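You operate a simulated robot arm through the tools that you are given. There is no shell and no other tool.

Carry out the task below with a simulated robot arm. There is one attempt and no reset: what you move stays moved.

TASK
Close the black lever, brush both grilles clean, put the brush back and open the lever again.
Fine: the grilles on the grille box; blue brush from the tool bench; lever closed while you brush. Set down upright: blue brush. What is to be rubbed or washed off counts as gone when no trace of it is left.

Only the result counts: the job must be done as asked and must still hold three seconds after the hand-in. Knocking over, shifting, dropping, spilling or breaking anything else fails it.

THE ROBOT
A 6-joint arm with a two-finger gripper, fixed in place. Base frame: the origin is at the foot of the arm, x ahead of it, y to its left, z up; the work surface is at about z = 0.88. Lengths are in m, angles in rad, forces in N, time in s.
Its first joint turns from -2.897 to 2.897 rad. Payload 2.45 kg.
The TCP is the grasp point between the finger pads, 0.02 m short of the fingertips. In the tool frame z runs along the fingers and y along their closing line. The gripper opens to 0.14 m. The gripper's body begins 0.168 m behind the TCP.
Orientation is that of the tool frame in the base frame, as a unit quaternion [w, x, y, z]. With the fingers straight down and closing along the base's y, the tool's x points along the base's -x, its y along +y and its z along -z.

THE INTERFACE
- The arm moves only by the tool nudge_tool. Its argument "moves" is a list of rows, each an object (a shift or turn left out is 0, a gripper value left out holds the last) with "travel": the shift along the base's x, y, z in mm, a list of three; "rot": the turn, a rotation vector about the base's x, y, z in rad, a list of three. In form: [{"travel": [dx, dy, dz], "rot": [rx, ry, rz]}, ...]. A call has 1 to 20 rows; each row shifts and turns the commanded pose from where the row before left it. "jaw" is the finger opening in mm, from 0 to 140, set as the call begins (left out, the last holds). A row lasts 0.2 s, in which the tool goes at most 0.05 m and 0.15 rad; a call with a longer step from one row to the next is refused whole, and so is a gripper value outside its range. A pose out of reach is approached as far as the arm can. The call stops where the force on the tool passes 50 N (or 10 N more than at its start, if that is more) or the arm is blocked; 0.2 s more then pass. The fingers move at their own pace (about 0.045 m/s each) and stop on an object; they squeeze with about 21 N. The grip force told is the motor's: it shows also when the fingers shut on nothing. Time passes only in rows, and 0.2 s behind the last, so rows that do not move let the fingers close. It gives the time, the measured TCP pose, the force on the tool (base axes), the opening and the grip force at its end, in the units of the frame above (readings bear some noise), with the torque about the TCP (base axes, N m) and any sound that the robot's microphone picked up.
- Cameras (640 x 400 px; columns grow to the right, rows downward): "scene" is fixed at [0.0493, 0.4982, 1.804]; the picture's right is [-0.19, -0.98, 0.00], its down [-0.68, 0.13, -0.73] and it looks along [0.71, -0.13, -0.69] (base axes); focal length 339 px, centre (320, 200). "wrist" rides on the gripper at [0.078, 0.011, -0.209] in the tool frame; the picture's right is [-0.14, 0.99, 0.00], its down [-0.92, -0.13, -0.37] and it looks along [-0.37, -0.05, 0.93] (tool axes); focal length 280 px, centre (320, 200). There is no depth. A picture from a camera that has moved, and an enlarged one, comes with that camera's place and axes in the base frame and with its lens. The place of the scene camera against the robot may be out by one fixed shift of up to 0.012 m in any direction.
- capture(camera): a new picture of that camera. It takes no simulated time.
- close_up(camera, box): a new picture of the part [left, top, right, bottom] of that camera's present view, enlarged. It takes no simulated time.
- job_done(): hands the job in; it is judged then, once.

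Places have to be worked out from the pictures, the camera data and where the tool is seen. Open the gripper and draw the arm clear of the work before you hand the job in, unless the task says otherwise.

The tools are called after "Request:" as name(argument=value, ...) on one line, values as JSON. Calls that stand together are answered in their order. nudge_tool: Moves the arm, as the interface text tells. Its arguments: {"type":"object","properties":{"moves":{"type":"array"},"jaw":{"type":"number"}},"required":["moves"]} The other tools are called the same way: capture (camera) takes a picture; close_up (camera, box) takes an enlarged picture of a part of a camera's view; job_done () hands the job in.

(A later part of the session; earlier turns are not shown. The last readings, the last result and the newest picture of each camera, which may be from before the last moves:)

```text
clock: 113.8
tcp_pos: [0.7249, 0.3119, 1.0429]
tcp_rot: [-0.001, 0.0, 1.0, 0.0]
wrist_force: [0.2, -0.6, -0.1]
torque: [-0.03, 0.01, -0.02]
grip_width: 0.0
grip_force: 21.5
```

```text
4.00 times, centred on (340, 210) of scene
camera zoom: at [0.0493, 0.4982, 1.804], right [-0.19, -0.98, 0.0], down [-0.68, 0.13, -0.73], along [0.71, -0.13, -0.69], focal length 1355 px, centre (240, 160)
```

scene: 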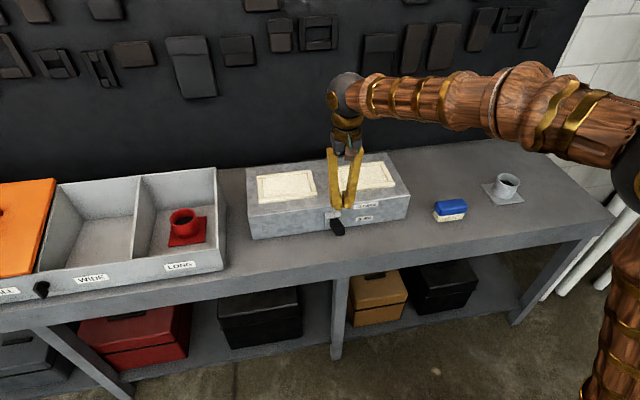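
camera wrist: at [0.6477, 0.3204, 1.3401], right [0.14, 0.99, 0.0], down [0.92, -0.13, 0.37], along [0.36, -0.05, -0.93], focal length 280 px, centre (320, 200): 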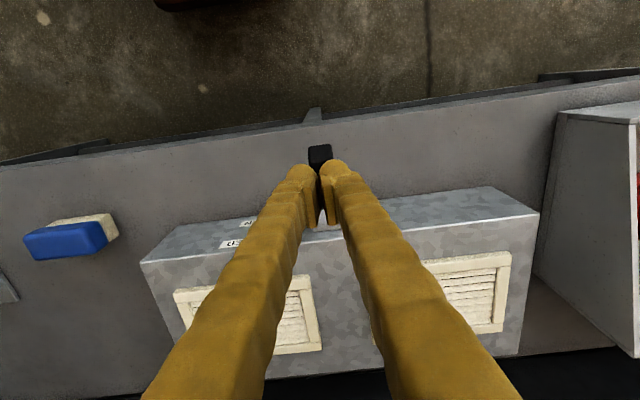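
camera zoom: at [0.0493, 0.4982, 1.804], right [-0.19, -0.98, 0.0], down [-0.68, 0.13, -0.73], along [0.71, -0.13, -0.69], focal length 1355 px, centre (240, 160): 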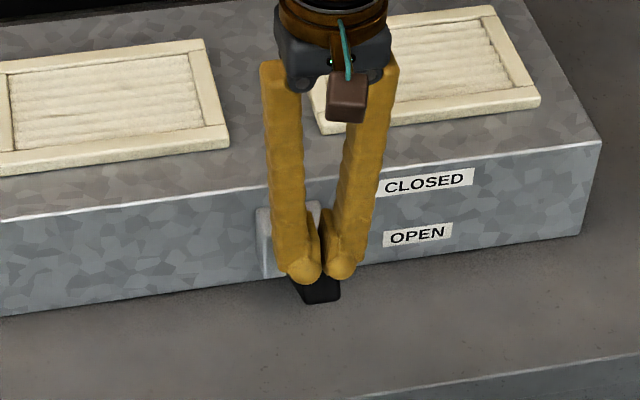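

Fingertips are just above the lever tip. Pushing down in small steps.

Request:
nudge_tool(moves=[{"travel": [0, 0, -4]}, {"travel": [0, 0, -4]}, {"travel": [0, 0, -4]}, {"travel": [0, 0, -4]}, {"travel": [0, 0, -4]}, {}])

Request:
nudge_tool(moves=[{"travel": [0, 0, -4]}, {"travel": [0, 0, -4]}, {"travel": [0, 0, -4]}, {"travel": [0, 0, -4]}, {"travel": [0, 0, -4]}, {}])

Request:
close_up(camera="scene", box=[260, 160, 420, 260])

```text
clock: 115.2
tcp_pos: [0.7248, 0.3119, 1.0246]
tcp_rot: [-0.001, -0.001, 1.0, -0.001]
wrist_force: [-0.6, 0.4, 0.4]
torque: [0.01, -0.01, 0.01]
grip_width: 0.0
grip_force: 29.5
```

```text
clock: 116.6
tcp_pos: [0.7248, 0.312, 1.0029]
tcp_rot: [-0.001, 0.0, 1.0, 0.0]
wrist_force: [0.7, -0.1, 0.5]
torque: [0.0, -0.01, 0.02]
grip_width: 0.0
grip_force: 29.7
```

```text
4.00 times, centred on (340, 210) of scene
camera zoom: at [0.0493, 0.4982, 1.804], right [-0.19, -0.98, 0.0], down [-0.68, 0.13, -0.73], along [0.71, -0.13, -0.69], focal length 1355 px, centre (240, 160)
```

zoom: 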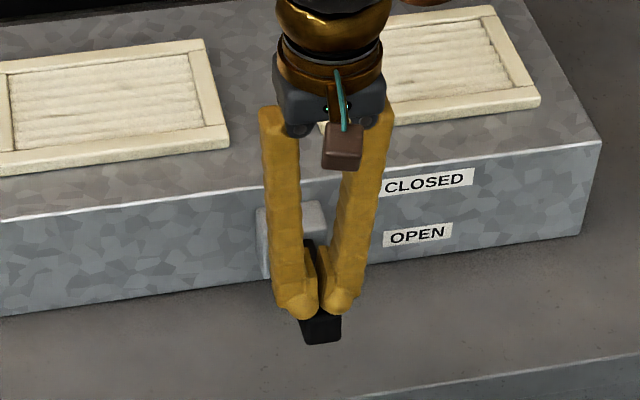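

The lever is going down easily. Continuing to its lower stop.

Request:
nudge_tool(moves=[{"travel": [0, 0, -4]}, {"travel": [0, 0, -4]}, {"travel": [0, 0, -4]}, {"travel": [0, 0, -4]}, {"travel": [0, 0, -4]}, {}])

Request:
nudge_tool(moves=[{"travel": [0, 0, -3]}, {"travel": [0, 0, -3]}, {"travel": [0, 0, -3]}, {"travel": [0, 0, -3]}, {}])

Request:
close_up(camera="scene", box=[260, 160, 420, 260])

```text
clock: 118.0
tcp_pos: [0.7257, 0.3129, 0.9827]
tcp_rot: [0.0, 0.001, 1.0, -0.001]
wrist_force: [-0.9, 0.7, 0.6]
torque: [0.01, -0.04, 0.0]
grip_width: 0.0003
grip_force: 30.0
```

```text
clock: 119.2
tcp_pos: [0.7243, 0.3124, 0.9717]
tcp_rot: [0.0, 0.0, 1.0, 0.0]
wrist_force: [-0.4, -0.2, 0.5]
torque: [0.03, 0.0, -0.03]
grip_width: 0.0
grip_force: 29.2
```

```text
4.00 times, centred on (340, 210) of scene
camera zoom: at [0.0493, 0.4982, 1.804], right [-0.19, -0.98, 0.0], down [-0.68, 0.13, -0.73], along [0.71, -0.13, -0.69], focal length 1355 px, centre (240, 160)
```

zoom: 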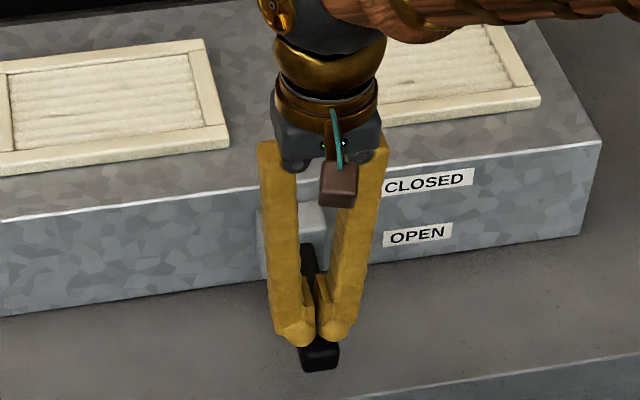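

Tip nearly at its original place (bottom edge row 371 vs about 374 originally). Continuing until resistance.

Request:
nudge_tool(moves=[{"travel": [0, 0, -2]}, {"travel": [0, 0, -2]}, {}])

Request:
nudge_tool(moves=[{"travel": [0, 0, -2]}, {"travel": [0, 0, -2]}, {}])

Request:
close_up(camera="scene", box=[260, 160, 420, 260])

```text
clock: 120.0
tcp_pos: [0.7249, 0.3126, 0.9673]
tcp_rot: [0.0, 0.0, 1.0, 0.001]
wrist_force: [0.6, 2.6, 7.0]
torque: [0.02, -0.07, 0.01]
grip_width: 0.0059
grip_force: 29.4
```

```text
clock: 120.6
tcp_pos: [0.7247, 0.3124, 0.967]
tcp_rot: [0.0, 0.0, 1.0, 0.001]
wrist_force: [-9.4, -3.3, 19.0]
torque: [-0.11, -0.09, -0.04]
grip_width: 0.006
grip_force: 29.0
stopped in row 3: the force on the tool passed its limit at 56 N (the readings are from after the stop); the commanded pose is now the measured one
```

```text
4.00 times, centred on (340, 210) of scene
camera zoom: at [0.0493, 0.4982, 1.804], right [-0.19, -0.98, 0.0], down [-0.68, 0.13, -0.73], along [0.71, -0.13, -0.69], focal length 1355 px, centre (240, 160)
```

zoom: 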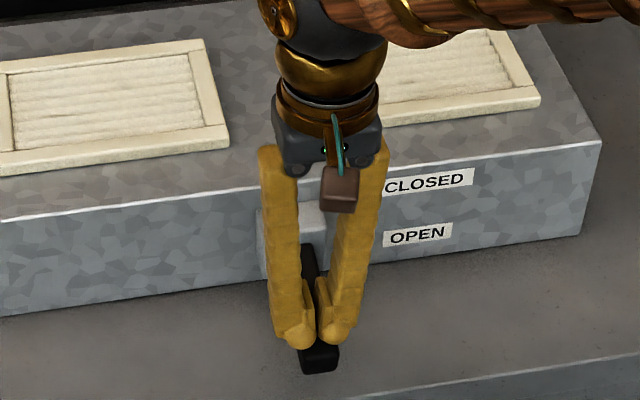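

The lever is at its hard lower stop, matching its starting OPEN position. Looking back at the readings, though, I over-read the first closing. At t=16 there was about 34 N of resistance, which put the real upper stop about 8–10° above where the lever came to rest. I think the slipping fingers knocked it down off the stop. The lever may therefore not have been fully closed while I brushed, so I'll close it properly and brush again. First I raise and open the jaws.

Request:
nudge_tool(moves=[{"travel": [0, 0, 10]}, {"travel": [0, 0, 30]}, {"travel": [0, 0, 30]}, {}])

Request:
nudge_tool(moves=[{}, {}, {}, {}], jaw=60)

Request:
close_up(camera="scene", box=[260, 160, 420, 260])

Request:
capture(camera="wrist")

```text
clock: 121.6
tcp_pos: [0.7246, 0.3116, 1.036]
tcp_rot: [0.001, -0.001, 1.0, 0.001]
wrist_force: [-0.8, 0.2, 0.3]
torque: [-0.02, -0.02, 0.01]
grip_width: 0.0001
grip_force: 29.0
```

```text
clock: 122.6
tcp_pos: [0.7243, 0.3115, 1.0358]
tcp_rot: [-0.001, -0.001, 1.0, 0.001]
wrist_force: [1.1, -0.4, -0.5]
torque: [0.02, 0.01, -0.03]
grip_width: 0.0601
grip_force: 0.1
```

```text
4.00 times, centred on (340, 210) of scene
camera zoom: at [0.0493, 0.4982, 1.804], right [-0.19, -0.98, 0.0], down [-0.68, 0.13, -0.73], along [0.71, -0.13, -0.69], focal length 1355 px, centre (240, 160)
```

zoom: 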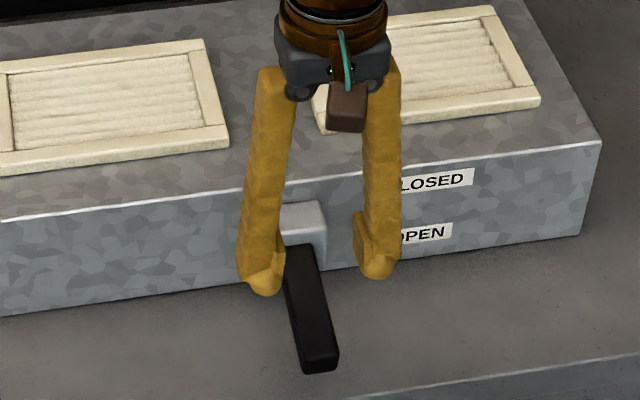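

```text
taken
camera wrist: at [0.6466, 0.3234, 1.2459], right [0.14, 0.99, 0.0], down [0.92, -0.13, 0.37], along [0.37, -0.05, -0.93], focal length 280 px, centre (320, 200)
```

wrist: 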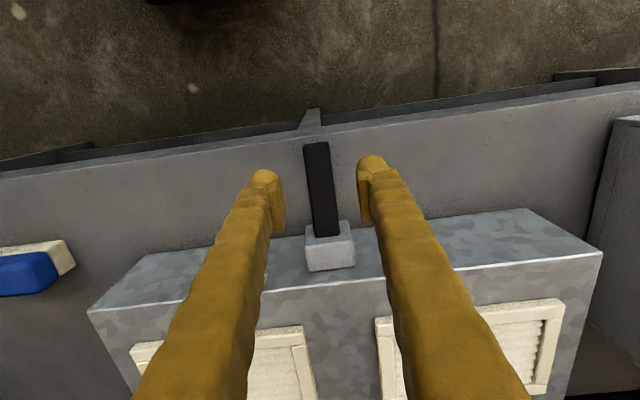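

The lever is exactly at its original OPEN position. I'll descend and grip it squarely for a cleaner closing motion.

Request:
nudge_tool(moves=[{"travel": [5, -1, -40]}, {"travel": [5, 0, -40]}, {"travel": [0, 0, -27]}, {}])

Request:
nudge_tool(moves=[{}, {}, {}], jaw=25)

```text
clock: 123.6
tcp_pos: [0.7348, 0.3151, 0.9281]
tcp_rot: [0.0, 0.0, 1.0, 0.0]
wrist_force: [-0.1, -0.1, 0.1]
torque: [-0.01, 0.01, -0.01]
grip_width: 0.0603
grip_force: 0.0
```

```text
clock: 124.4
tcp_pos: [0.7331, 0.3123, 0.9294]
tcp_rot: [-0.001, -0.001, 1.0, 0.001]
wrist_force: [0.5, -15.4, -1.6]
torque: [-0.16, 0.06, 0.06]
grip_width: 0.0355
grip_force: 7.7
```

Request:
nudge_tool(moves=[{"travel": [0, -1.5, 0]}, {}, {}, {}])

```text
clock: 125.4
tcp_pos: [0.7335, 0.311, 0.9286]
tcp_rot: [0.0, 0.0, 1.0, 0.001]
wrist_force: [-3.7, -9.9, -2.3]
torque: [-0.06, 0.08, -0.04]
grip_width: 0.0317
grip_force: 4.7
```

Request:
nudge_tool(moves=[{"travel": [0, -1, 0]}, {}, {}, {}])

```text
clock: 126.4
tcp_pos: [0.7358, 0.3095, 0.9284]
tcp_rot: [0.0, 0.0, 1.0, 0.001]
wrist_force: [-0.4, -7.4, 3.2]
torque: [-0.14, 0.01, -0.02]
grip_width: 0.03
grip_force: 3.8
```

Request:
nudge_tool(moves=[{"travel": [0, -0.7, 0]}, {}, {}, {}])

```text
clock: 127.4
tcp_pos: [0.7346, 0.3099, 0.93]
tcp_rot: [0.0, -0.001, 1.0, 0.002]
wrist_force: [-3.6, 18.6, -11.3]
torque: [0.19, 0.77, 0.0]
grip_width: 0.0286
grip_force: 45.1
```

Gripped on both sides. I'll swing up along the arc with the tool turning together with the lever.

Request:
nudge_tool(moves=[{"travel": [-0.6, 0.5, 6.3], "rot": [0, 0.05, 0]}, {"travel": [-0.2, 0, 6.2], "rot": [0, 0.05, 0]}, {"travel": [0, 0, 6.2], "rot": [0, 0.05, 0]}, {}])

Request:
nudge_tool(moves=[{"travel": [0.4, 0, 6.2], "rot": [0, 0.05, 0]}, {"travel": [0.7, 0, 6.2], "rot": [0, 0.05, 0]}, {"travel": [1.0, 0, 6.2], "rot": [0, 0.05, 0]}, {}])

```text
clock: 128.4
tcp_pos: [0.7328, 0.3093, 0.9499]
tcp_rot: [-0.075, 0.0, 0.997, 0.0]
wrist_force: [-17.6, 20.3, -13.2]
torque: [0.11, 1.1, 0.01]
grip_width: 0.0287
grip_force: 44.8
```

```text
clock: 129.4
tcp_pos: [0.7352, 0.3097, 0.9676]
tcp_rot: [-0.148, 0.0, 0.989, 0.002]
wrist_force: [0.0, 34.2, -14.7]
torque: [0.25, 1.16, -0.1]
grip_width: 0.0287
grip_force: 45.4
```

Request:
nudge_tool(moves=[{"travel": [1.3, 0.8, 6.1], "rot": [0, 0.07, 0]}, {"travel": [1.6, 0.4, 6.0], "rot": [0, 0.06, 0]}, {"travel": [1.9, 0, 5.9], "rot": [0, 0.06, 0]}, {}])

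Request:
nudge_tool(moves=[{"travel": [2.1, 0, 5.8], "rot": [0, 0.06, 0]}, {"travel": [2.3, 0, 5.7], "rot": [0, 0.06, 0]}, {}])

Request:
close_up(camera="scene", box=[260, 160, 420, 260])

```text
clock: 130.4
tcp_pos: [0.741, 0.3099, 0.9849]
tcp_rot: [-0.242, 0.001, 0.97, 0.0]
wrist_force: [-6.7, -2.8, -12.7]
torque: [-0.02, 1.17, 0.02]
grip_width: 0.0289
grip_force: 44.7
```

```text
clock: 131.2
tcp_pos: [0.7447, 0.3104, 0.995]
tcp_rot: [-0.3, 0.0, 0.954, 0.0]
wrist_force: [9.4, -18.3, -18.2]
torque: [-0.08, 0.84, 0.17]
grip_width: 0.0289
grip_force: 45.3
```

```text
4.00 times, centred on (340, 210) of scene
camera zoom: at [0.0493, 0.4982, 1.804], right [-0.19, -0.98, 0.0], down [-0.68, 0.13, -0.73], along [0.71, -0.13, -0.69], focal length 1355 px, centre (240, 160)
```

zoom: 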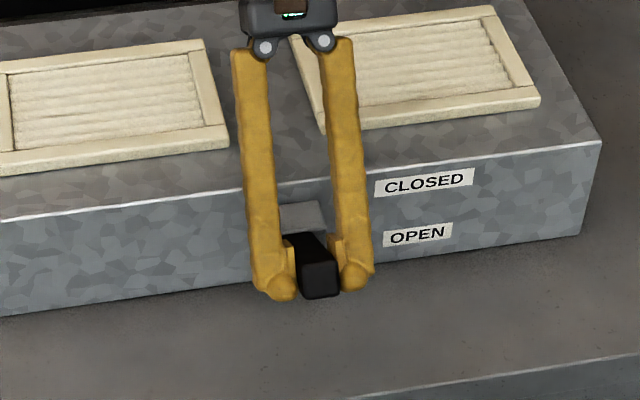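

Already about at the earlier rest angle with no stop. Continuing carefully toward the true upper stop.

Request:
nudge_tool(moves=[{"travel": [2.5, -0.3, 5.6], "rot": [0, 0.06, 0]}, {}])

Request:
nudge_tool(moves=[{"travel": [2.7, -0.3, 5.5], "rot": [0, 0.06, 0]}, {}])

Request:
close_up(camera="scene", box=[260, 160, 420, 260])

```text
clock: 131.8
tcp_pos: [0.7488, 0.3104, 0.9996]
tcp_rot: [-0.328, 0.001, 0.945, 0.001]
wrist_force: [22.3, -17.5, -9.7]
torque: [-0.13, -0.46, 0.14]
grip_width: 0.029
grip_force: 45.4
```

```text
clock: 132.4
tcp_pos: [0.7504, 0.3096, 1.0061]
tcp_rot: [-0.358, 0.0, 0.934, 0.001]
wrist_force: [6.2, -2.7, -33.1]
torque: [-0.01, -0.3, 0.04]
grip_width: 0.0288
grip_force: 44.8
```

```text
4.00 times, centred on (340, 210) of scene
camera zoom: at [0.0493, 0.4982, 1.804], right [-0.19, -0.98, 0.0], down [-0.68, 0.13, -0.73], along [0.71, -0.13, -0.69], focal length 1355 px, centre (240, 160)
```

zoom: 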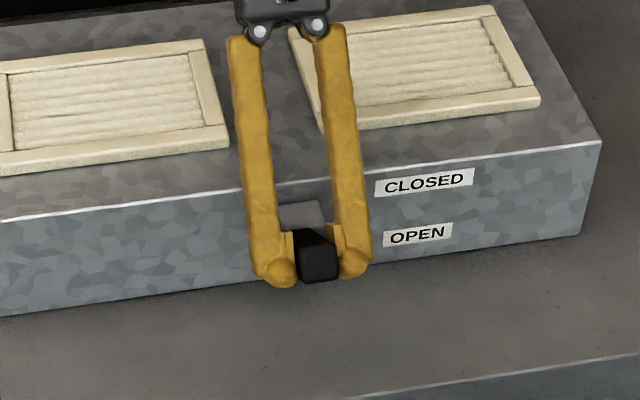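

Resistance is now about 25 N along the swing and the twist has reversed, so the stop seems near. One more small step.

Request:
nudge_tool(moves=[{"travel": [1.4, 0, 2.6], "rot": [0, 0.03, 0]}, {}])

Request:
close_up(camera="scene", box=[260, 160, 420, 260])

```text
clock: 133.0
tcp_pos: [0.7495, 0.3094, 1.0077]
tcp_rot: [-0.372, 0.0, 0.928, 0.001]
wrist_force: [-13.0, 1.1, -30.8]
torque: [-0.02, 0.04, -0.03]
grip_width: 0.0289
grip_force: 45.4
```

```text
4.00 times, centred on (340, 210) of scene
camera zoom: at [0.0493, 0.4982, 1.804], right [-0.19, -0.98, 0.0], down [-0.68, 0.13, -0.73], along [0.71, -0.13, -0.69], focal length 1355 px, centre (240, 160)
```

zoom: 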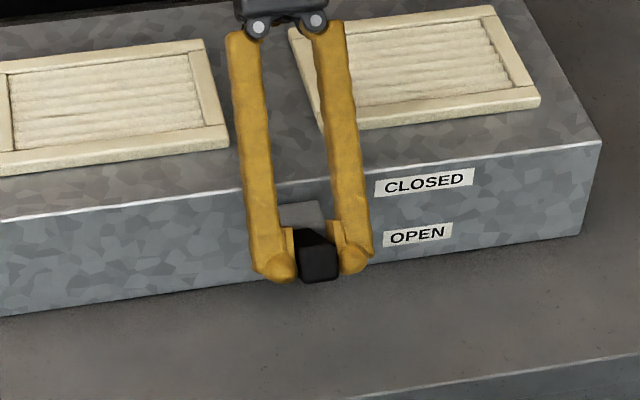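

The tip no longer moves (its bottom edge stays at row 281), so this is the upper stop. I'll relax the strain a little and open the jaws to see whether the lever stays.

Request:
nudge_tool(moves=[{"travel": [-0.5, 0, -0.8]}, {}])

Request:
nudge_tool(moves=[{}, {}, {}, {}], jaw=70)

Request:
close_up(camera="scene", box=[260, 160, 420, 260])

Request:
capture(camera="wrist")

```text
clock: 133.6
tcp_pos: [0.7502, 0.3089, 1.0087]
tcp_rot: [-0.371, 0.0, 0.929, 0.001]
wrist_force: [-12.0, 3.0, -17.3]
torque: [0.01, -0.24, -0.02]
grip_width: 0.029
grip_force: 44.8
```

```text
clock: 134.6
tcp_pos: [0.7507, 0.3104, 1.0081]
tcp_rot: [-0.37, 0.0, 0.929, 0.001]
wrist_force: [1.2, -1.4, -0.2]
torque: [-0.02, 0.02, 0.01]
grip_width: 0.0699
grip_force: 0.1
```

```text
4.00 times, centred on (340, 210) of scene
camera zoom: at [0.0493, 0.4982, 1.804], right [-0.19, -0.98, 0.0], down [-0.68, 0.13, -0.73], along [0.71, -0.13, -0.69], focal length 1355 px, centre (240, 160)
```

zoom: 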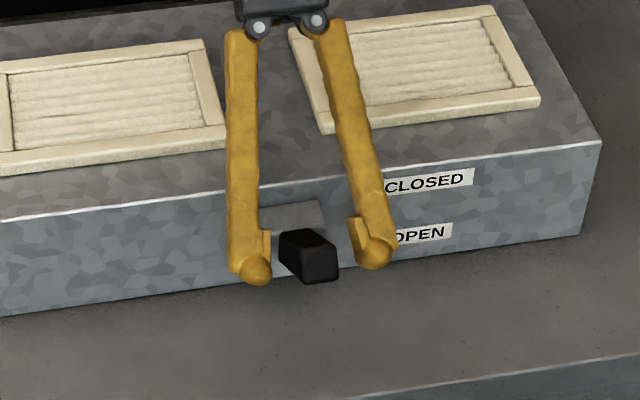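

```text
taken
camera wrist: at [0.838, 0.321, 1.2145], right [0.1, 0.99, -0.09], down [0.92, -0.13, -0.37], along [-0.37, -0.05, -0.93], focal length 280 px, centre (320, 200)
```

wrist: 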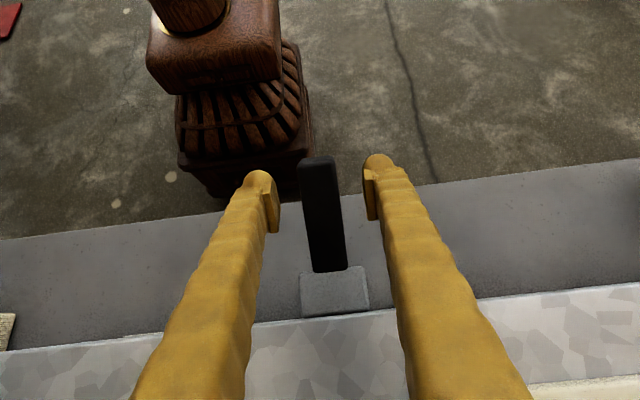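

The lever now stays at its upper stop, fully CLOSED and clearly higher than before. I'll retreat up and away, set the tool upright and go back to the brush.

Request:
nudge_tool(moves=[{"travel": [0, 0, 30]}, {"travel": [0, 0, 40]}, {"travel": [0, 0, 40], "rot": [0, -0.1, 0]}, {"travel": [0, 0, 20], "rot": [0, -0.14, 0]}, {"travel": [5, -30, 0], "rot": [0, -0.14, 0]}, {"travel": [5, -40, 0], "rot": [0, -0.14, 0]}, {"travel": [5, -40, 0], "rot": [0, -0.14, 0]}, {"travel": [5, -45, 0], "rot": [0, -0.1, 0]}, {"travel": [10, -45, 0]}, {"travel": [10, -45, 0]}, {"travel": [10, -45, 0]}, {"travel": [10, -45, 0]}, {"travel": [5, -45, 0]}, {"travel": [4, -45, 0]}, {}], jaw=70)

Request:
close_up(camera="scene", box=[260, 160, 420, 260])

```text
clock: 137.8
tcp_pos: [0.8208, -0.1181, 1.1402]
tcp_rot: [0.001, 0.0, 1.0, 0.0]
wrist_force: [-0.5, -0.7, -0.5]
torque: [0.02, -0.02, -0.02]
grip_width: 0.0703
grip_force: 0.1
```

```text
4.00 times, centred on (340, 210) of scene
camera zoom: at [0.0493, 0.4982, 1.804], right [-0.19, -0.98, 0.0], down [-0.68, 0.13, -0.73], along [0.71, -0.13, -0.69], focal length 1355 px, centre (240, 160)
```

zoom: 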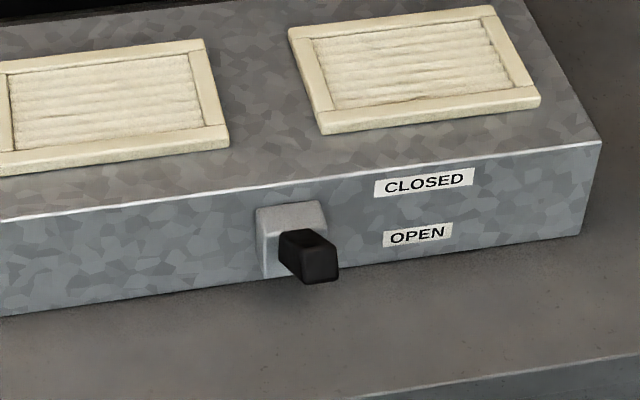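

Lever stays closed. Opening the jaws fully and centring over the brush.

Request:
nudge_tool(moves=[{"travel": [-1, -11, 0]}, {"travel": [0, 0, -30]}, {"travel": [0, 0, -30]}, {}, {}], jaw=140)

Request:
capture(camera="wrist")

```text
clock: 139.0
tcp_pos: [0.8193, -0.1266, 1.0809]
tcp_rot: [0.001, 0.0, 1.0, 0.001]
wrist_force: [-0.5, 0.7, -0.3]
torque: [0.01, 0.04, 0.02]
grip_width: 0.14
grip_force: 0.1
```

```text
taken
camera wrist: at [0.7414, -0.1148, 1.29], right [0.14, 0.99, 0.0], down [0.92, -0.13, 0.37], along [0.37, -0.05, -0.93], focal length 280 px, centre (320, 200)
```

wrist: 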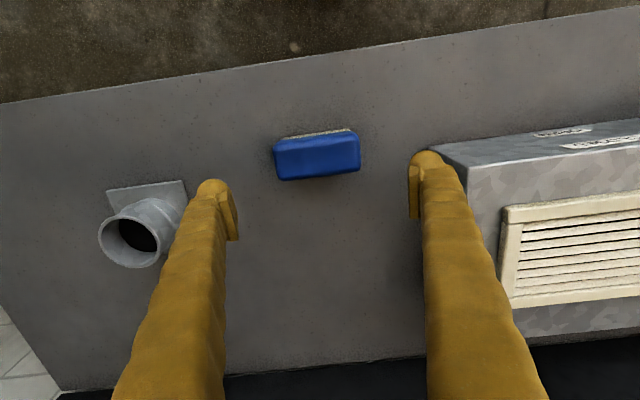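

Request:
nudge_tool(moves=[{"travel": [0, -1.5, -45]}, {"travel": [0, 0, -45]}, {"travel": [0, 0, -40]}, {"travel": [0, 0, -20]}, {"travel": [0, 0, -9]}, {}])

Request:
capture(camera="wrist")

```text
clock: 140.4
tcp_pos: [0.8195, -0.1287, 0.9179]
tcp_rot: [0.001, 0.0, 1.0, 0.001]
wrist_force: [1.3, 0.4, 0.0]
torque: [0.03, 0.0, -0.02]
grip_width: 0.1402
grip_force: 0.1
```

```text
taken
camera wrist: at [0.7422, -0.1169, 1.1282], right [0.14, 0.99, 0.0], down [0.92, -0.13, 0.37], along [0.37, -0.05, -0.93], focal length 280 px, centre (320, 200)
```

wrist: 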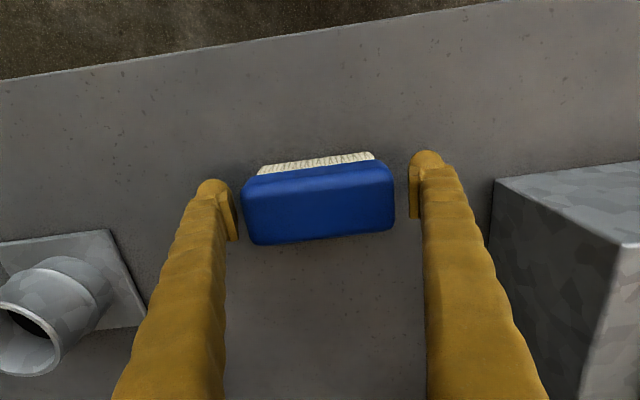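

The fingers straddle the brush evenly. Closing, then lifting.

Request:
nudge_tool(moves=[{"travel": [0, -1, 0]}, {}, {}, {}], jaw=95)

Request:
nudge_tool(moves=[{"travel": [0, 0, 15]}, {"travel": [0, 0, 30]}, {"travel": [0, 0, 45]}, {"travel": [0, 0, 45]}, {"travel": [0, 0, 45]}, {"travel": [0, 0, 25]}, {}])

Request:
capture(camera="wrist")

```text
clock: 141.4
tcp_pos: [0.8199, -0.1293, 0.9183]
tcp_rot: [0.001, 0.0, 1.0, 0.002]
wrist_force: [0.5, 1.0, 3.4]
torque: [-0.05, 0.0, -0.04]
grip_width: 0.1233
grip_force: 21.2
```

```text
clock: 143.0
tcp_pos: [0.8177, -0.131, 1.1232]
tcp_rot: [0.0, 0.0, 1.0, 0.001]
wrist_force: [-0.6, -0.6, -1.4]
torque: [0.0, -0.04, -0.02]
grip_width: 0.1226
grip_force: 20.9
```

```text
taken
camera wrist: at [0.7398, -0.119, 1.3333], right [0.14, 0.99, 0.0], down [0.92, -0.13, 0.37], along [0.37, -0.05, -0.93], focal length 280 px, centre (320, 200)
```

wrist: 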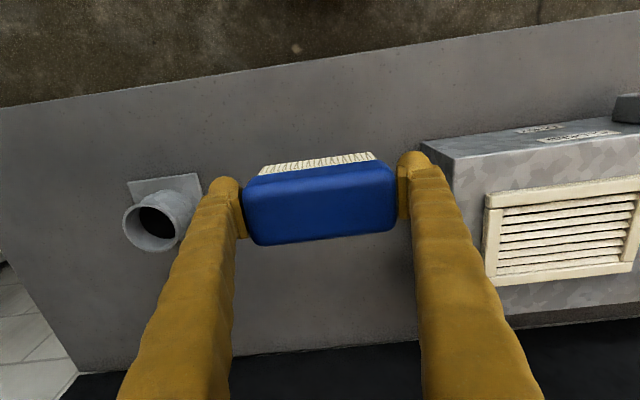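

Moving to the right grille and lowering close to contact (expected TCP z≈1.051).

Request:
nudge_tool(moves=[{"travel": [17.8, 37.5, 0]}, {"travel": [17.8, 37.5, 0]}, {"travel": [17.8, 37.5, 0]}, {"travel": [17.8, 37.5, 0]}, {"travel": [17.8, 37.5, 0]}, {"travel": [17.8, 37.5, 0]}, {"travel": [17.8, 37.5, 0]}, {"travel": [17.8, 37.5, 0]}, {"travel": [0, 0, -35]}, {"travel": [0, 0, -25]}, {"travel": [0, 0, -7]}, {}])

Request:
nudge_tool(moves=[{"travel": [0, 0, -2]}, {"travel": [0, 0, -1]}, {}])

```text
clock: 145.6
tcp_pos: [0.9606, 0.1715, 1.0595]
tcp_rot: [0.001, 0.0, 1.0, 0.001]
wrist_force: [-0.3, -0.7, -1.2]
torque: [0.01, 0.03, 0.03]
grip_width: 0.123
grip_force: 21.0
```

```text
clock: 146.4
tcp_pos: [0.9618, 0.1707, 1.0568]
tcp_rot: [0.001, 0.0, 1.0, 0.001]
wrist_force: [-0.1, 0.9, -1.9]
torque: [-0.01, 0.04, 0.02]
grip_width: 0.1227
grip_force: 21.0
```

Request:
nudge_tool(moves=[{"travel": [0, 0, -1]}, {"travel": [0, 0, -1]}, {"travel": [0, 0, -1]}, {}])

Request:
nudge_tool(moves=[{"travel": [0, 0, -1]}, {}])

```text
clock: 147.4
tcp_pos: [0.9617, 0.1698, 1.0538]
tcp_rot: [0.001, -0.001, 1.0, 0.001]
wrist_force: [2.7, 0.7, 13.8]
torque: [-0.19, 0.12, 0.03]
grip_width: 0.1227
grip_force: 20.8
```

```text
clock: 148.0
tcp_pos: [0.9618, 0.17, 1.0513]
tcp_rot: [0.001, 0.0, 1.0, 0.001]
wrist_force: [0.4, -1.4, 18.2]
torque: [0.0, -0.03, -0.03]
grip_width: 0.123
grip_force: 21.2
```

Contact at about 18 N. I'll stroke over the middle, far and near rows of the right grille.

Request:
nudge_tool(moves=[{"travel": [0, 9, 0]}, {"travel": [0, 9, 0]}, {"travel": [0, 3, 0]}, {"travel": [0, -9, 0]}, {"travel": [0, -9, 0]}, {"travel": [0, -8, 0]}, {"travel": [0, -8, 0]}, {"travel": [0, -8, 0]}, {"travel": [0, 9, 0]}, {"travel": [0, 9, 0]}, {"travel": [0, 3, 0]}, {}])

Request:
nudge_tool(moves=[{"travel": [0, 0, 4]}, {"travel": [22, 0, 0]}, {"travel": [0, 0, -2]}, {"travel": [0, 0, -2.8]}, {}, {"travel": [0, 9, 0]}, {"travel": [0, 9, 0]}, {"travel": [0, 3, 0]}, {"travel": [0, -9, 0]}, {"travel": [0, -9, 0]}, {"travel": [0, -8, 0]}, {"travel": [0, -8, 0]}, {"travel": [0, -8, 0]}, {"travel": [0, 9, 0]}, {"travel": [0, 9, 0]}, {"travel": [0, 3, 0]}, {}])

Request:
nudge_tool(moves=[{"travel": [0, 0, 4]}, {"travel": [-22, 0, 0]}, {"travel": [-22, 0, 0]}, {"travel": [0, 0, -2]}, {"travel": [0, 0, -2.3]}, {}, {"travel": [0, 9, 0]}, {"travel": [0, 9, 0]}, {"travel": [0, 3, 0]}, {"travel": [0, -9, 0]}, {"travel": [0, -9, 0]}, {"travel": [0, -8, 0]}, {"travel": [0, -8, 0]}, {"travel": [0, -8, 0]}, {"travel": [0, 9, 0]}, {"travel": [0, 9, 0]}, {"travel": [0, 3, 0]}, {}])

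```text
clock: 150.6
tcp_pos: [0.9614, 0.1703, 1.0488]
tcp_rot: [-0.001, 0.0, 1.0, 0.001]
wrist_force: [0.0, -2.7, 6.4]
torque: [-0.04, -0.07, -0.02]
grip_width: 0.1226
grip_force: 21.3
```

```text
clock: 154.2
tcp_pos: [0.9849, 0.1705, 1.0506]
tcp_rot: [0.001, 0.001, 1.0, 0.001]
wrist_force: [-0.7, 0.4, -0.9]
torque: [-0.02, -0.01, -0.01]
grip_width: 0.1228
grip_force: 21.3
```

```text
clock: 158.0
tcp_pos: [0.9389, 0.1701, 1.0486]
tcp_rot: [0.001, 0.0, 1.0, 0.001]
wrist_force: [0.3, -5.0, 13.2]
torque: [-0.03, -0.04, -0.02]
grip_width: 0.1227
grip_force: 20.6
```

Now over to the left grille, keeping clear of everything.

Request:
nudge_tool(moves=[{"travel": [0, 0, 20]}, {"travel": [0, 0, 30]}, {"travel": [2, 40, 0]}, {"travel": [2, 40, 0]}, {"travel": [4, 40, 0]}, {"travel": [4, 40, 0]}, {"travel": [4, 40, 0]}, {"travel": [4, 40, 0]}, {"travel": [2, 42, 0]}, {"travel": [0, 0, -30]}, {"travel": [0, 0, -14]}, {}])

Request:
nudge_tool(moves=[{"travel": [0, 0, -2]}, {"travel": [0, 0, -2]}, {"travel": [0, 0, -1.5]}, {}])

Request:
capture(camera="scene")

```text
clock: 160.6
tcp_pos: [0.9607, 0.4531, 1.0545]
tcp_rot: [0.001, 0.001, 1.0, 0.001]
wrist_force: [0.1, 0.7, -1.6]
torque: [-0.01, -0.02, 0.01]
grip_width: 0.1227
grip_force: 21.3
```

```text
clock: 161.6
tcp_pos: [0.9629, 0.4539, 1.0493]
tcp_rot: [0.0, 0.0, 1.0, 0.001]
wrist_force: [-0.5, -1.0, 0.2]
torque: [0.02, -0.03, 0.01]
grip_width: 0.1228
grip_force: 21.1
```

```text
taken
```

scene: 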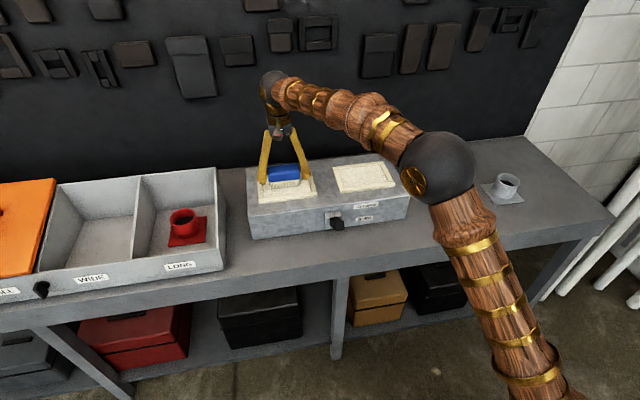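

The bristles just touch. I'll press about 1.3 mm more and stroke over the middle, far and near rows.

Request:
nudge_tool(moves=[{"travel": [0, 0, -1.3]}, {"travel": [0, 9, 0]}, {"travel": [0, 9, 0]}, {"travel": [0, 4, 0]}, {"travel": [0, -9, 0]}, {"travel": [0, -9, 0]}, {"travel": [0, -8, 0]}, {"travel": [0, -8, 0]}, {"travel": [0, -8, 0]}, {"travel": [0, 9, 0]}, {"travel": [0, 9, 0]}, {"travel": [0, 2, 0]}, {}])

Request:
nudge_tool(moves=[{"travel": [0, 0, 4]}, {"travel": [22, 0, 0]}, {"travel": [0, 0, -2]}, {"travel": [0, 0, -2.8]}, {}, {"travel": [0, 9, 0]}, {"travel": [0, 9, 0]}, {"travel": [0, 4, 0]}, {"travel": [0, -9, 0]}, {"travel": [0, -9, 0]}, {"travel": [0, -8, 0]}, {"travel": [0, -8, 0]}, {"travel": [0, -8, 0]}, {"travel": [0, 9, 0]}, {"travel": [0, 9, 0]}, {"travel": [0, 2, 0]}, {}])

Request:
nudge_tool(moves=[{"travel": [0, 0, 4]}, {"travel": [-22, 0, 0]}, {"travel": [-22, 0, 0]}, {"travel": [0, 0, -2]}, {"travel": [0, 0, -2.3]}, {}, {"travel": [0, 9, 0]}, {"travel": [0, 9, 0]}, {"travel": [0, 4, 0]}, {"travel": [0, -9, 0]}, {"travel": [0, -9, 0]}, {"travel": [0, -8, 0]}, {"travel": [0, -8, 0]}, {"travel": [0, -8, 0]}, {"travel": [0, 9, 0]}, {"travel": [0, 9, 0]}, {"travel": [0, 2, 0]}, {}])

```text
clock: 164.4
tcp_pos: [0.9622, 0.4534, 1.0497]
tcp_rot: [0.0, 0.0, 1.0, 0.001]
wrist_force: [-1.9, -3.7, 10.7]
torque: [-0.06, -0.06, -0.01]
grip_width: 0.1227
grip_force: 21.4
```

```text
clock: 168.0
tcp_pos: [0.9845, 0.4523, 1.048]
tcp_rot: [0.001, 0.0, 1.0, 0.002]
wrist_force: [1.0, -3.5, 8.0]
torque: [-0.13, 0.02, -0.02]
grip_width: 0.1226
grip_force: 21.2
```

```text
clock: 171.8
tcp_pos: [0.9409, 0.4527, 1.047]
tcp_rot: [0.001, -0.001, 1.0, 0.001]
wrist_force: [-0.2, -6.2, 18.1]
torque: [0.03, -0.06, -0.01]
grip_width: 0.1229
grip_force: 20.9
```

Solid contact throughout. Now I carry the brush back above its original spot.

Request:
nudge_tool(moves=[{"travel": [0, 0, 25]}, {"travel": [0, 0, 40]}, {"travel": [0, 0, 20]}, {"travel": [-9.3, -44.8, 0]}, {"travel": [-9.3, -44.8, 0]}, {"travel": [-9.3, -44.8, 0]}, {"travel": [-9.3, -44.8, 0]}, {"travel": [-9.3, -44.8, 0]}, {"travel": [-9.3, -44.8, 0]}, {"travel": [-9.3, -44.8, 0]}, {"travel": [-9.3, -44.8, 0]}, {"travel": [-9.3, -44.8, 0]}, {"travel": [-9.3, -44.8, 0]}, {"travel": [-9.3, -44.8, 0]}, {"travel": [-9.3, -44.8, 0]}, {"travel": [-9.3, -44.8, 0]}, {}])

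Request:
close_up(camera="scene", box=[240, 150, 400, 250])

Request:
close_up(camera="scene", box=[400, 110, 560, 210])

```text
clock: 175.4
tcp_pos: [0.8167, -0.129, 1.1345]
tcp_rot: [0.0, 0.0, 1.0, 0.001]
wrist_force: [0.1, 1.0, -1.8]
torque: [0.03, 0.03, 0.0]
grip_width: 0.1227
grip_force: 21.1
```

```text
4.00 times, centred on (320, 200) of scene
camera zoom: at [0.0493, 0.4982, 1.804], right [-0.19, -0.98, 0.0], down [-0.68, 0.13, -0.73], along [0.71, -0.13, -0.69], focal length 1355 px, centre (320, 200)
```

zoom: 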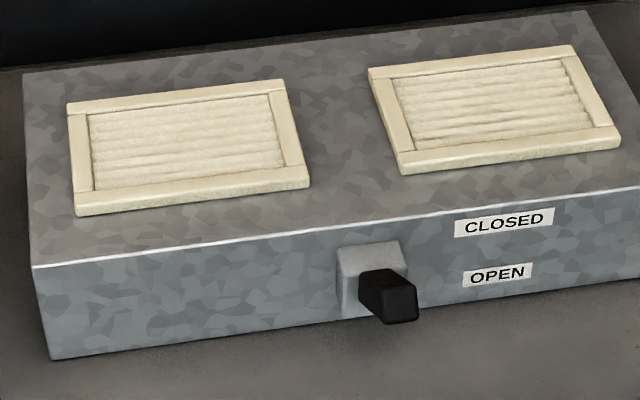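

```text
4.00 times, centred on (480, 160) of scene
camera zoom: at [0.0493, 0.4982, 1.804], right [-0.19, -0.98, 0.0], down [-0.68, 0.13, -0.73], along [0.71, -0.13, -0.69], focal length 1355 px, centre (-320, 360)
```

zoom: 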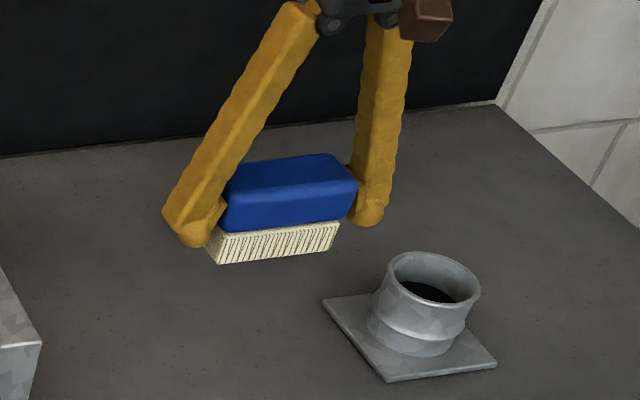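

The lever stayed closed throughout and both grilles are clean. I'll set the brush down, with contact expected near TCP z≈0.911.

Request:
nudge_tool(moves=[{"travel": [2, -0.5, -45]}, {"travel": [0, 0, -45]}, {"travel": [0, 0, -45]}, {"travel": [0, 0, -45]}, {"travel": [0, 0, -25]}, {"travel": [0, 0, -11]}, {}])

Request:
nudge_tool(moves=[{"travel": [0, 0, -1.5]}, {"travel": [0, 0, -1.5]}, {}])

```text
clock: 177.0
tcp_pos: [0.8201, -0.1321, 0.9175]
tcp_rot: [0.0, 0.0, 1.0, 0.001]
wrist_force: [0.4, -0.7, -1.3]
torque: [0.0, 0.03, 0.02]
grip_width: 0.1229
grip_force: 20.5
```

```text
clock: 177.8
tcp_pos: [0.8209, -0.1308, 0.9143]
tcp_rot: [0.001, 0.0, 1.0, 0.001]
wrist_force: [-0.3, 0.3, -0.2]
torque: [0.01, -0.01, 0.05]
grip_width: 0.1227
grip_force: 21.4
```

Request:
nudge_tool(moves=[{"travel": [0, 0, -1]}, {}])

Request:
nudge_tool(moves=[{"travel": [0, 0, -0.8]}, {}])

```text
clock: 178.4
tcp_pos: [0.821, -0.1305, 0.9139]
tcp_rot: [0.001, -0.001, 1.0, 0.001]
wrist_force: [-0.2, 0.8, -1.6]
torque: [-0.01, -0.02, -0.01]
grip_width: 0.123
grip_force: 21.0
```

```text
clock: 179.0
tcp_pos: [0.8216, -0.13, 0.9132]
tcp_rot: [0.002, 0.001, 1.0, 0.001]
wrist_force: [-0.8, -0.8, 0.8]
torque: [0.08, -0.04, 0.03]
grip_width: 0.1228
grip_force: 20.9
```

Request:
nudge_tool(moves=[{"travel": [0, 0, -0.8]}, {}])

```text
clock: 179.6
tcp_pos: [0.8224, -0.1298, 0.9127]
tcp_rot: [0.001, 0.0, 1.0, 0.001]
wrist_force: [-4.8, -3.0, 17.3]
torque: [0.03, 0.03, -0.06]
grip_width: 0.1225
grip_force: 20.6
```

The brush is on the bench (17 N). Easing off and releasing.

Request:
nudge_tool(moves=[{"travel": [0, 0, 0.6]}, {}])

Request:
nudge_tool(moves=[{}, {}, {}, {}], jaw=140)

Request:
nudge_tool(moves=[{"travel": [0, 0, 15]}, {"travel": [0, 0, 30]}, {"travel": [0, 0, 45]}, {"travel": [0, 0, 45]}, {"travel": [0, 0, 45]}, {"travel": [0, 0, 40]}, {}])

Request:
close_up(camera="scene", box=[410, 160, 540, 240])

Request:
capture(camera="wrist")

```text
clock: 180.2
tcp_pos: [0.8222, -0.1308, 0.9125]
tcp_rot: [0.002, 0.001, 1.0, 0.001]
wrist_force: [4.0, 3.4, 13.3]
torque: [-0.03, -0.16, 0.06]
grip_width: 0.123
grip_force: 20.9
```

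```text
clock: 181.2
tcp_pos: [0.8203, -0.1306, 0.9122]
tcp_rot: [0.0, 0.0, 1.0, 0.001]
wrist_force: [-0.7, -0.4, 0.4]
torque: [0.04, 0.01, 0.0]
grip_width: 0.1402
grip_force: 0.0
```

```text
clock: 182.8
tcp_pos: [0.8219, -0.1341, 1.1295]
tcp_rot: [0.0, -0.001, 1.0, 0.001]
wrist_force: [0.0, -0.3, -0.1]
torque: [0.0, 0.02, 0.0]
grip_width: 0.14
grip_force: 0.1
```

```text
4.92 times, centred on (475, 200) of scene
camera zoom: at [0.0493, 0.4982, 1.804], right [-0.19, -0.98, 0.0], down [-0.68, 0.13, -0.73], along [0.71, -0.13, -0.69], focal length 1668 px, centre (-443, 200)
```

zoom: 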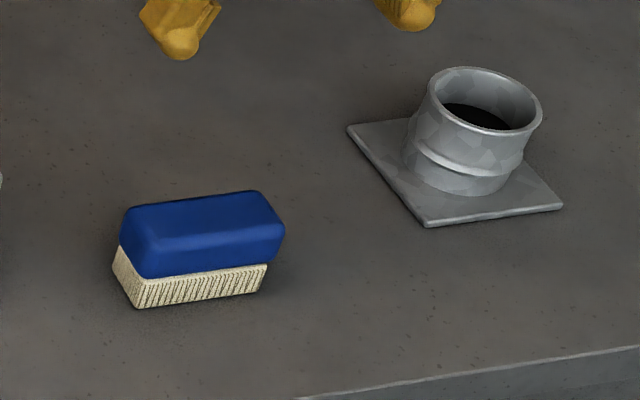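

```text
taken
camera wrist: at [0.7436, -0.1213, 1.3397], right [0.14, 0.99, 0.0], down [0.92, -0.13, 0.37], along [0.37, -0.05, -0.93], focal length 280 px, centre (320, 200)
```

wrist: 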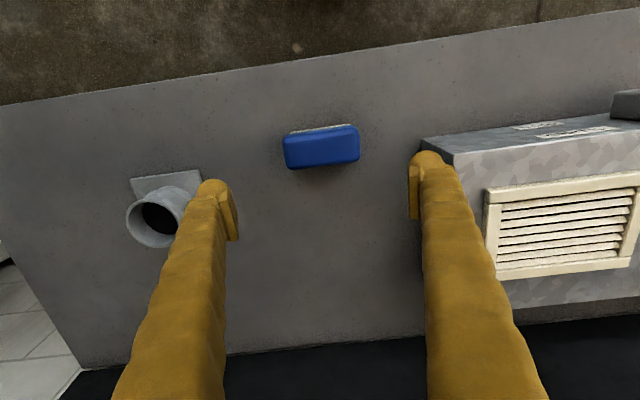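

The brush is upright within a couple of mm of its original spot. Now to the lever again, with closed fingers, to push it down to OPEN.

Request:
nudge_tool(moves=[{"travel": [-8.8, 40.5, 0]}, {"travel": [-8.8, 40.5, 0]}, {"travel": [-8.8, 40.5, 0]}, {"travel": [-8.8, 40.5, 0]}, {"travel": [-8.8, 40.5, 0]}, {"travel": [-8.8, 40.5, 0]}, {"travel": [-8.8, 40.5, 0]}, {"travel": [-8.8, 40.5, 0]}, {"travel": [-8.8, 40.5, 0]}, {"travel": [-8.8, 40.5, 0]}, {"travel": [-6, 39, 0]}, {"travel": [0, 0, -30]}, {"travel": [0, 0, -15]}, {}], jaw=0)

Request:
close_up(camera="scene", box=[260, 160, 420, 260])

Request:
capture(camera="wrist")

```text
clock: 185.8
tcp_pos: [0.7269, 0.3105, 1.0859]
tcp_rot: [0.001, 0.0, 1.0, 0.001]
wrist_force: [-0.5, 0.0, -0.5]
torque: [0.0, -0.01, 0.0]
grip_width: 0.0
grip_force: 21.0
```

```text
4.00 times, centred on (340, 210) of scene
camera zoom: at [0.0493, 0.4982, 1.804], right [-0.19, -0.98, 0.0], down [-0.68, 0.13, -0.73], along [0.71, -0.13, -0.69], focal length 1355 px, centre (240, 160)
```

zoom: 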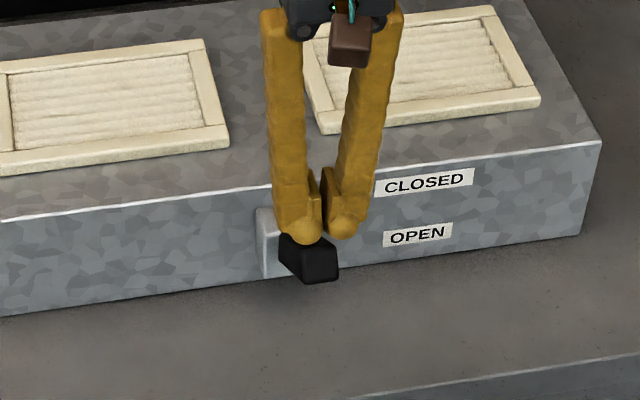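

```text
taken
camera wrist: at [0.6487, 0.3236, 1.2949], right [0.14, 0.99, 0.0], down [0.92, -0.13, 0.37], along [0.37, -0.05, -0.93], focal length 280 px, centre (320, 200)
```

wrist: 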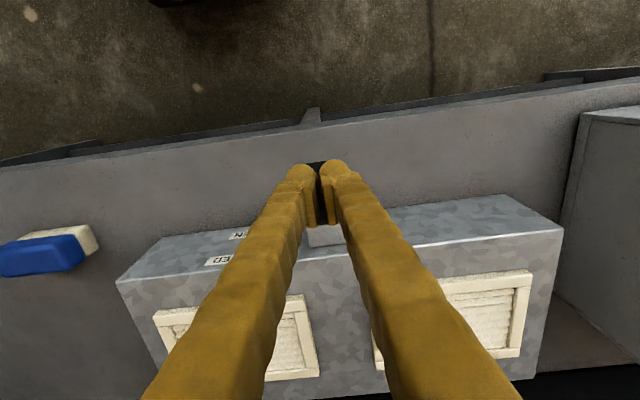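

The fingertips are right over the lever tip. I'll shift 6 mm inward and push down steadily.

Request:
nudge_tool(moves=[{"travel": [6, 1, -5]}, {"travel": [0, 0, -5]}, {"travel": [0, 0, -5]}, {"travel": [0, 0, -5]}, {"travel": [0, 0, -5]}, {"travel": [0, 0, -5]}, {"travel": [0, 0, -5]}, {"travel": [0, 0, -5]}, {}])

Request:
nudge_tool(moves=[{"travel": [0, 0, -5]}, {"travel": [0, 0, -5]}, {"travel": [0, 0, -5]}, {"travel": [0, 0, -5]}, {"travel": [0, 0, -5]}, {"travel": [0, 0, -5]}, {"travel": [0, 0, -5]}, {"travel": [0, 0, -5]}, {}])

Request:
nudge_tool(moves=[{"travel": [0, 0, -5]}, {"travel": [0, 0, -5]}, {"travel": [0, 0, -5]}, {"travel": [0, 0, -5]}, {"travel": [0, 0, -3]}, {}])

Request:
close_up(camera="scene", box=[260, 160, 420, 260])

```text
clock: 187.8
tcp_pos: [0.7321, 0.3145, 1.045]
tcp_rot: [0.001, 0.0, 1.0, 0.001]
wrist_force: [-0.4, 1.3, 0.1]
torque: [0.02, -0.06, -0.02]
grip_width: 0.0001
grip_force: 29.5
```

```text
clock: 189.8
tcp_pos: [0.7329, 0.3149, 1.0053]
tcp_rot: [0.001, 0.0, 1.0, 0.0]
wrist_force: [-1.0, 0.3, 0.4]
torque: [-0.03, -0.01, 0.04]
grip_width: 0.0
grip_force: 29.6
```

```text
clock: 191.2
tcp_pos: [0.7316, 0.3173, 0.9838]
tcp_rot: [0.002, 0.0, 1.0, 0.001]
wrist_force: [0.4, -0.9, 0.6]
torque: [0.01, 0.0, 0.02]
grip_width: 0.0
grip_force: 29.5
```

```text
4.00 times, centred on (340, 210) of scene
camera zoom: at [0.0493, 0.4982, 1.804], right [-0.19, -0.98, 0.0], down [-0.68, 0.13, -0.73], along [0.71, -0.13, -0.69], focal length 1355 px, centre (240, 160)
```

zoom: 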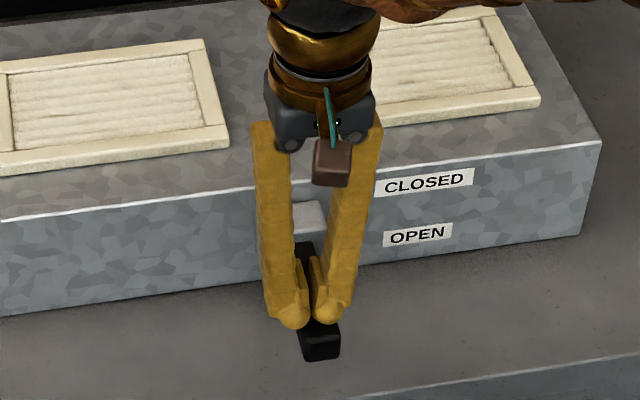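

Nearly there. The fingers drifted a few mm toward +y, so I'll re-centre while pushing the last part.

Request:
nudge_tool(moves=[{"travel": [0, -3, -4]}, {"travel": [0, -2, -4]}, {"travel": [0, 0, -3]}, {"travel": [0, 0, -2]}, {}])

Request:
nudge_tool(moves=[{"travel": [0, 0, -2]}, {"travel": [0, 0, -2]}, {}])

Request:
close_up(camera="scene", box=[260, 160, 420, 260])

```text
clock: 192.4
tcp_pos: [0.7338, 0.3097, 0.9707]
tcp_rot: [0.0, 0.001, 1.0, 0.001]
wrist_force: [-0.3, -0.4, 0.2]
torque: [0.02, 0.0, 0.0]
grip_width: 0.0001
grip_force: 29.4
```

```text
clock: 193.2
tcp_pos: [0.7324, 0.31, 0.9689]
tcp_rot: [0.003, 0.0, 1.0, 0.001]
wrist_force: [-6.8, -12.9, 38.5]
torque: [-0.25, -0.38, -0.16]
grip_width: 0.006
grip_force: 29.6
```

```text
4.00 times, centred on (340, 210) of scene
camera zoom: at [0.0493, 0.4982, 1.804], right [-0.19, -0.98, 0.0], down [-0.68, 0.13, -0.73], along [0.71, -0.13, -0.69], focal length 1355 px, centre (240, 160)
```

zoom: 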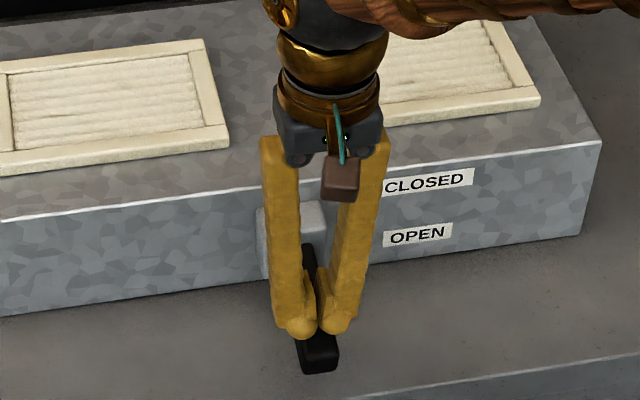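

The lever is firmly on its lower stop (38 N, tip at its original row). I'll lift straight up, then move away and open the gripper.

Request:
nudge_tool(moves=[{"travel": [0, 0, 10]}, {"travel": [0, 0, 30]}, {"travel": [0, 0, 40]}, {"travel": [0, 0, 45]}, {"travel": [0, 0, 45]}, {"travel": [-15, -20, 40]}, {"travel": [-15, -30, 30]}, {"travel": [-15, -30, 30]}, {}])

Request:
nudge_tool(moves=[{"travel": [-15, -30, 20]}, {"travel": [-15, -30, 10]}, {}, {}, {}, {}, {}], jaw=140)

Request:
capture(camera="scene")

Request:
close_up(camera="scene", box=[235, 140, 425, 260])

Request:
capture(camera="wrist")

```text
clock: 195.2
tcp_pos: [0.6905, 0.2306, 1.2363]
tcp_rot: [0.001, 0.0, 1.0, 0.001]
wrist_force: [-0.7, -0.3, 0.0]
torque: [0.02, 0.0, 0.0]
grip_width: 0.0
grip_force: 29.8
```

```text
clock: 196.8
tcp_pos: [0.6575, 0.1725, 1.2648]
tcp_rot: [0.001, 0.0, 1.0, 0.0]
wrist_force: [-0.2, 0.8, -0.9]
torque: [0.02, 0.03, 0.0]
grip_width: 0.1401
grip_force: 0.1
```

```text
taken
```

scene: 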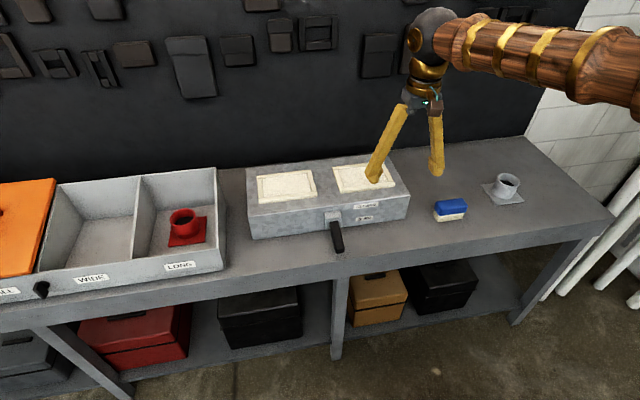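

```text
3.33 times, centred on (330, 200) of scene
camera zoom: at [0.0493, 0.4982, 1.804], right [-0.19, -0.98, 0.0], down [-0.68, 0.13, -0.73], along [0.71, -0.13, -0.69], focal length 1129 px, centre (287, 200)
```

zoom: 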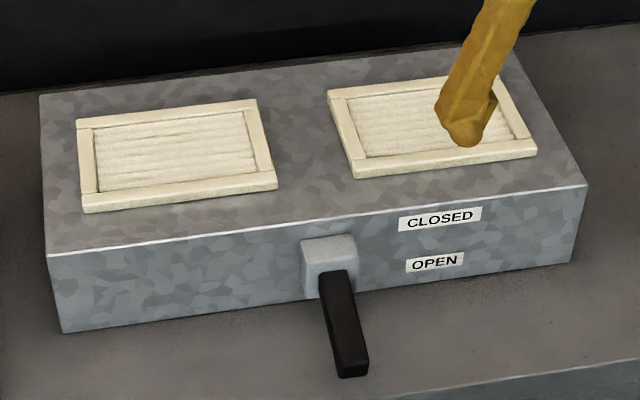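

```text
taken
camera wrist: at [0.5792, 0.184, 1.4751], right [0.14, 0.99, 0.0], down [0.92, -0.13, 0.37], along [0.37, -0.05, -0.93], focal length 280 px, centre (320, 200)
```

wrist: 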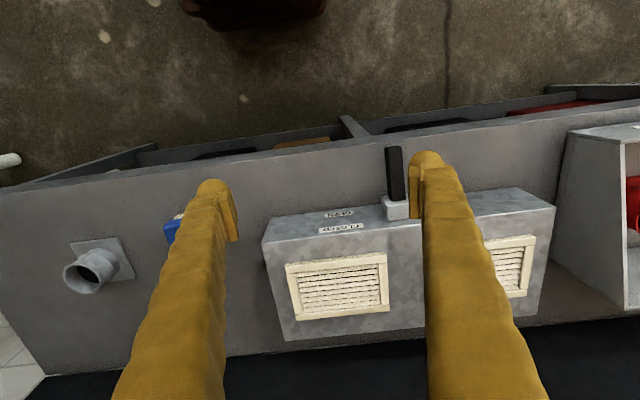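

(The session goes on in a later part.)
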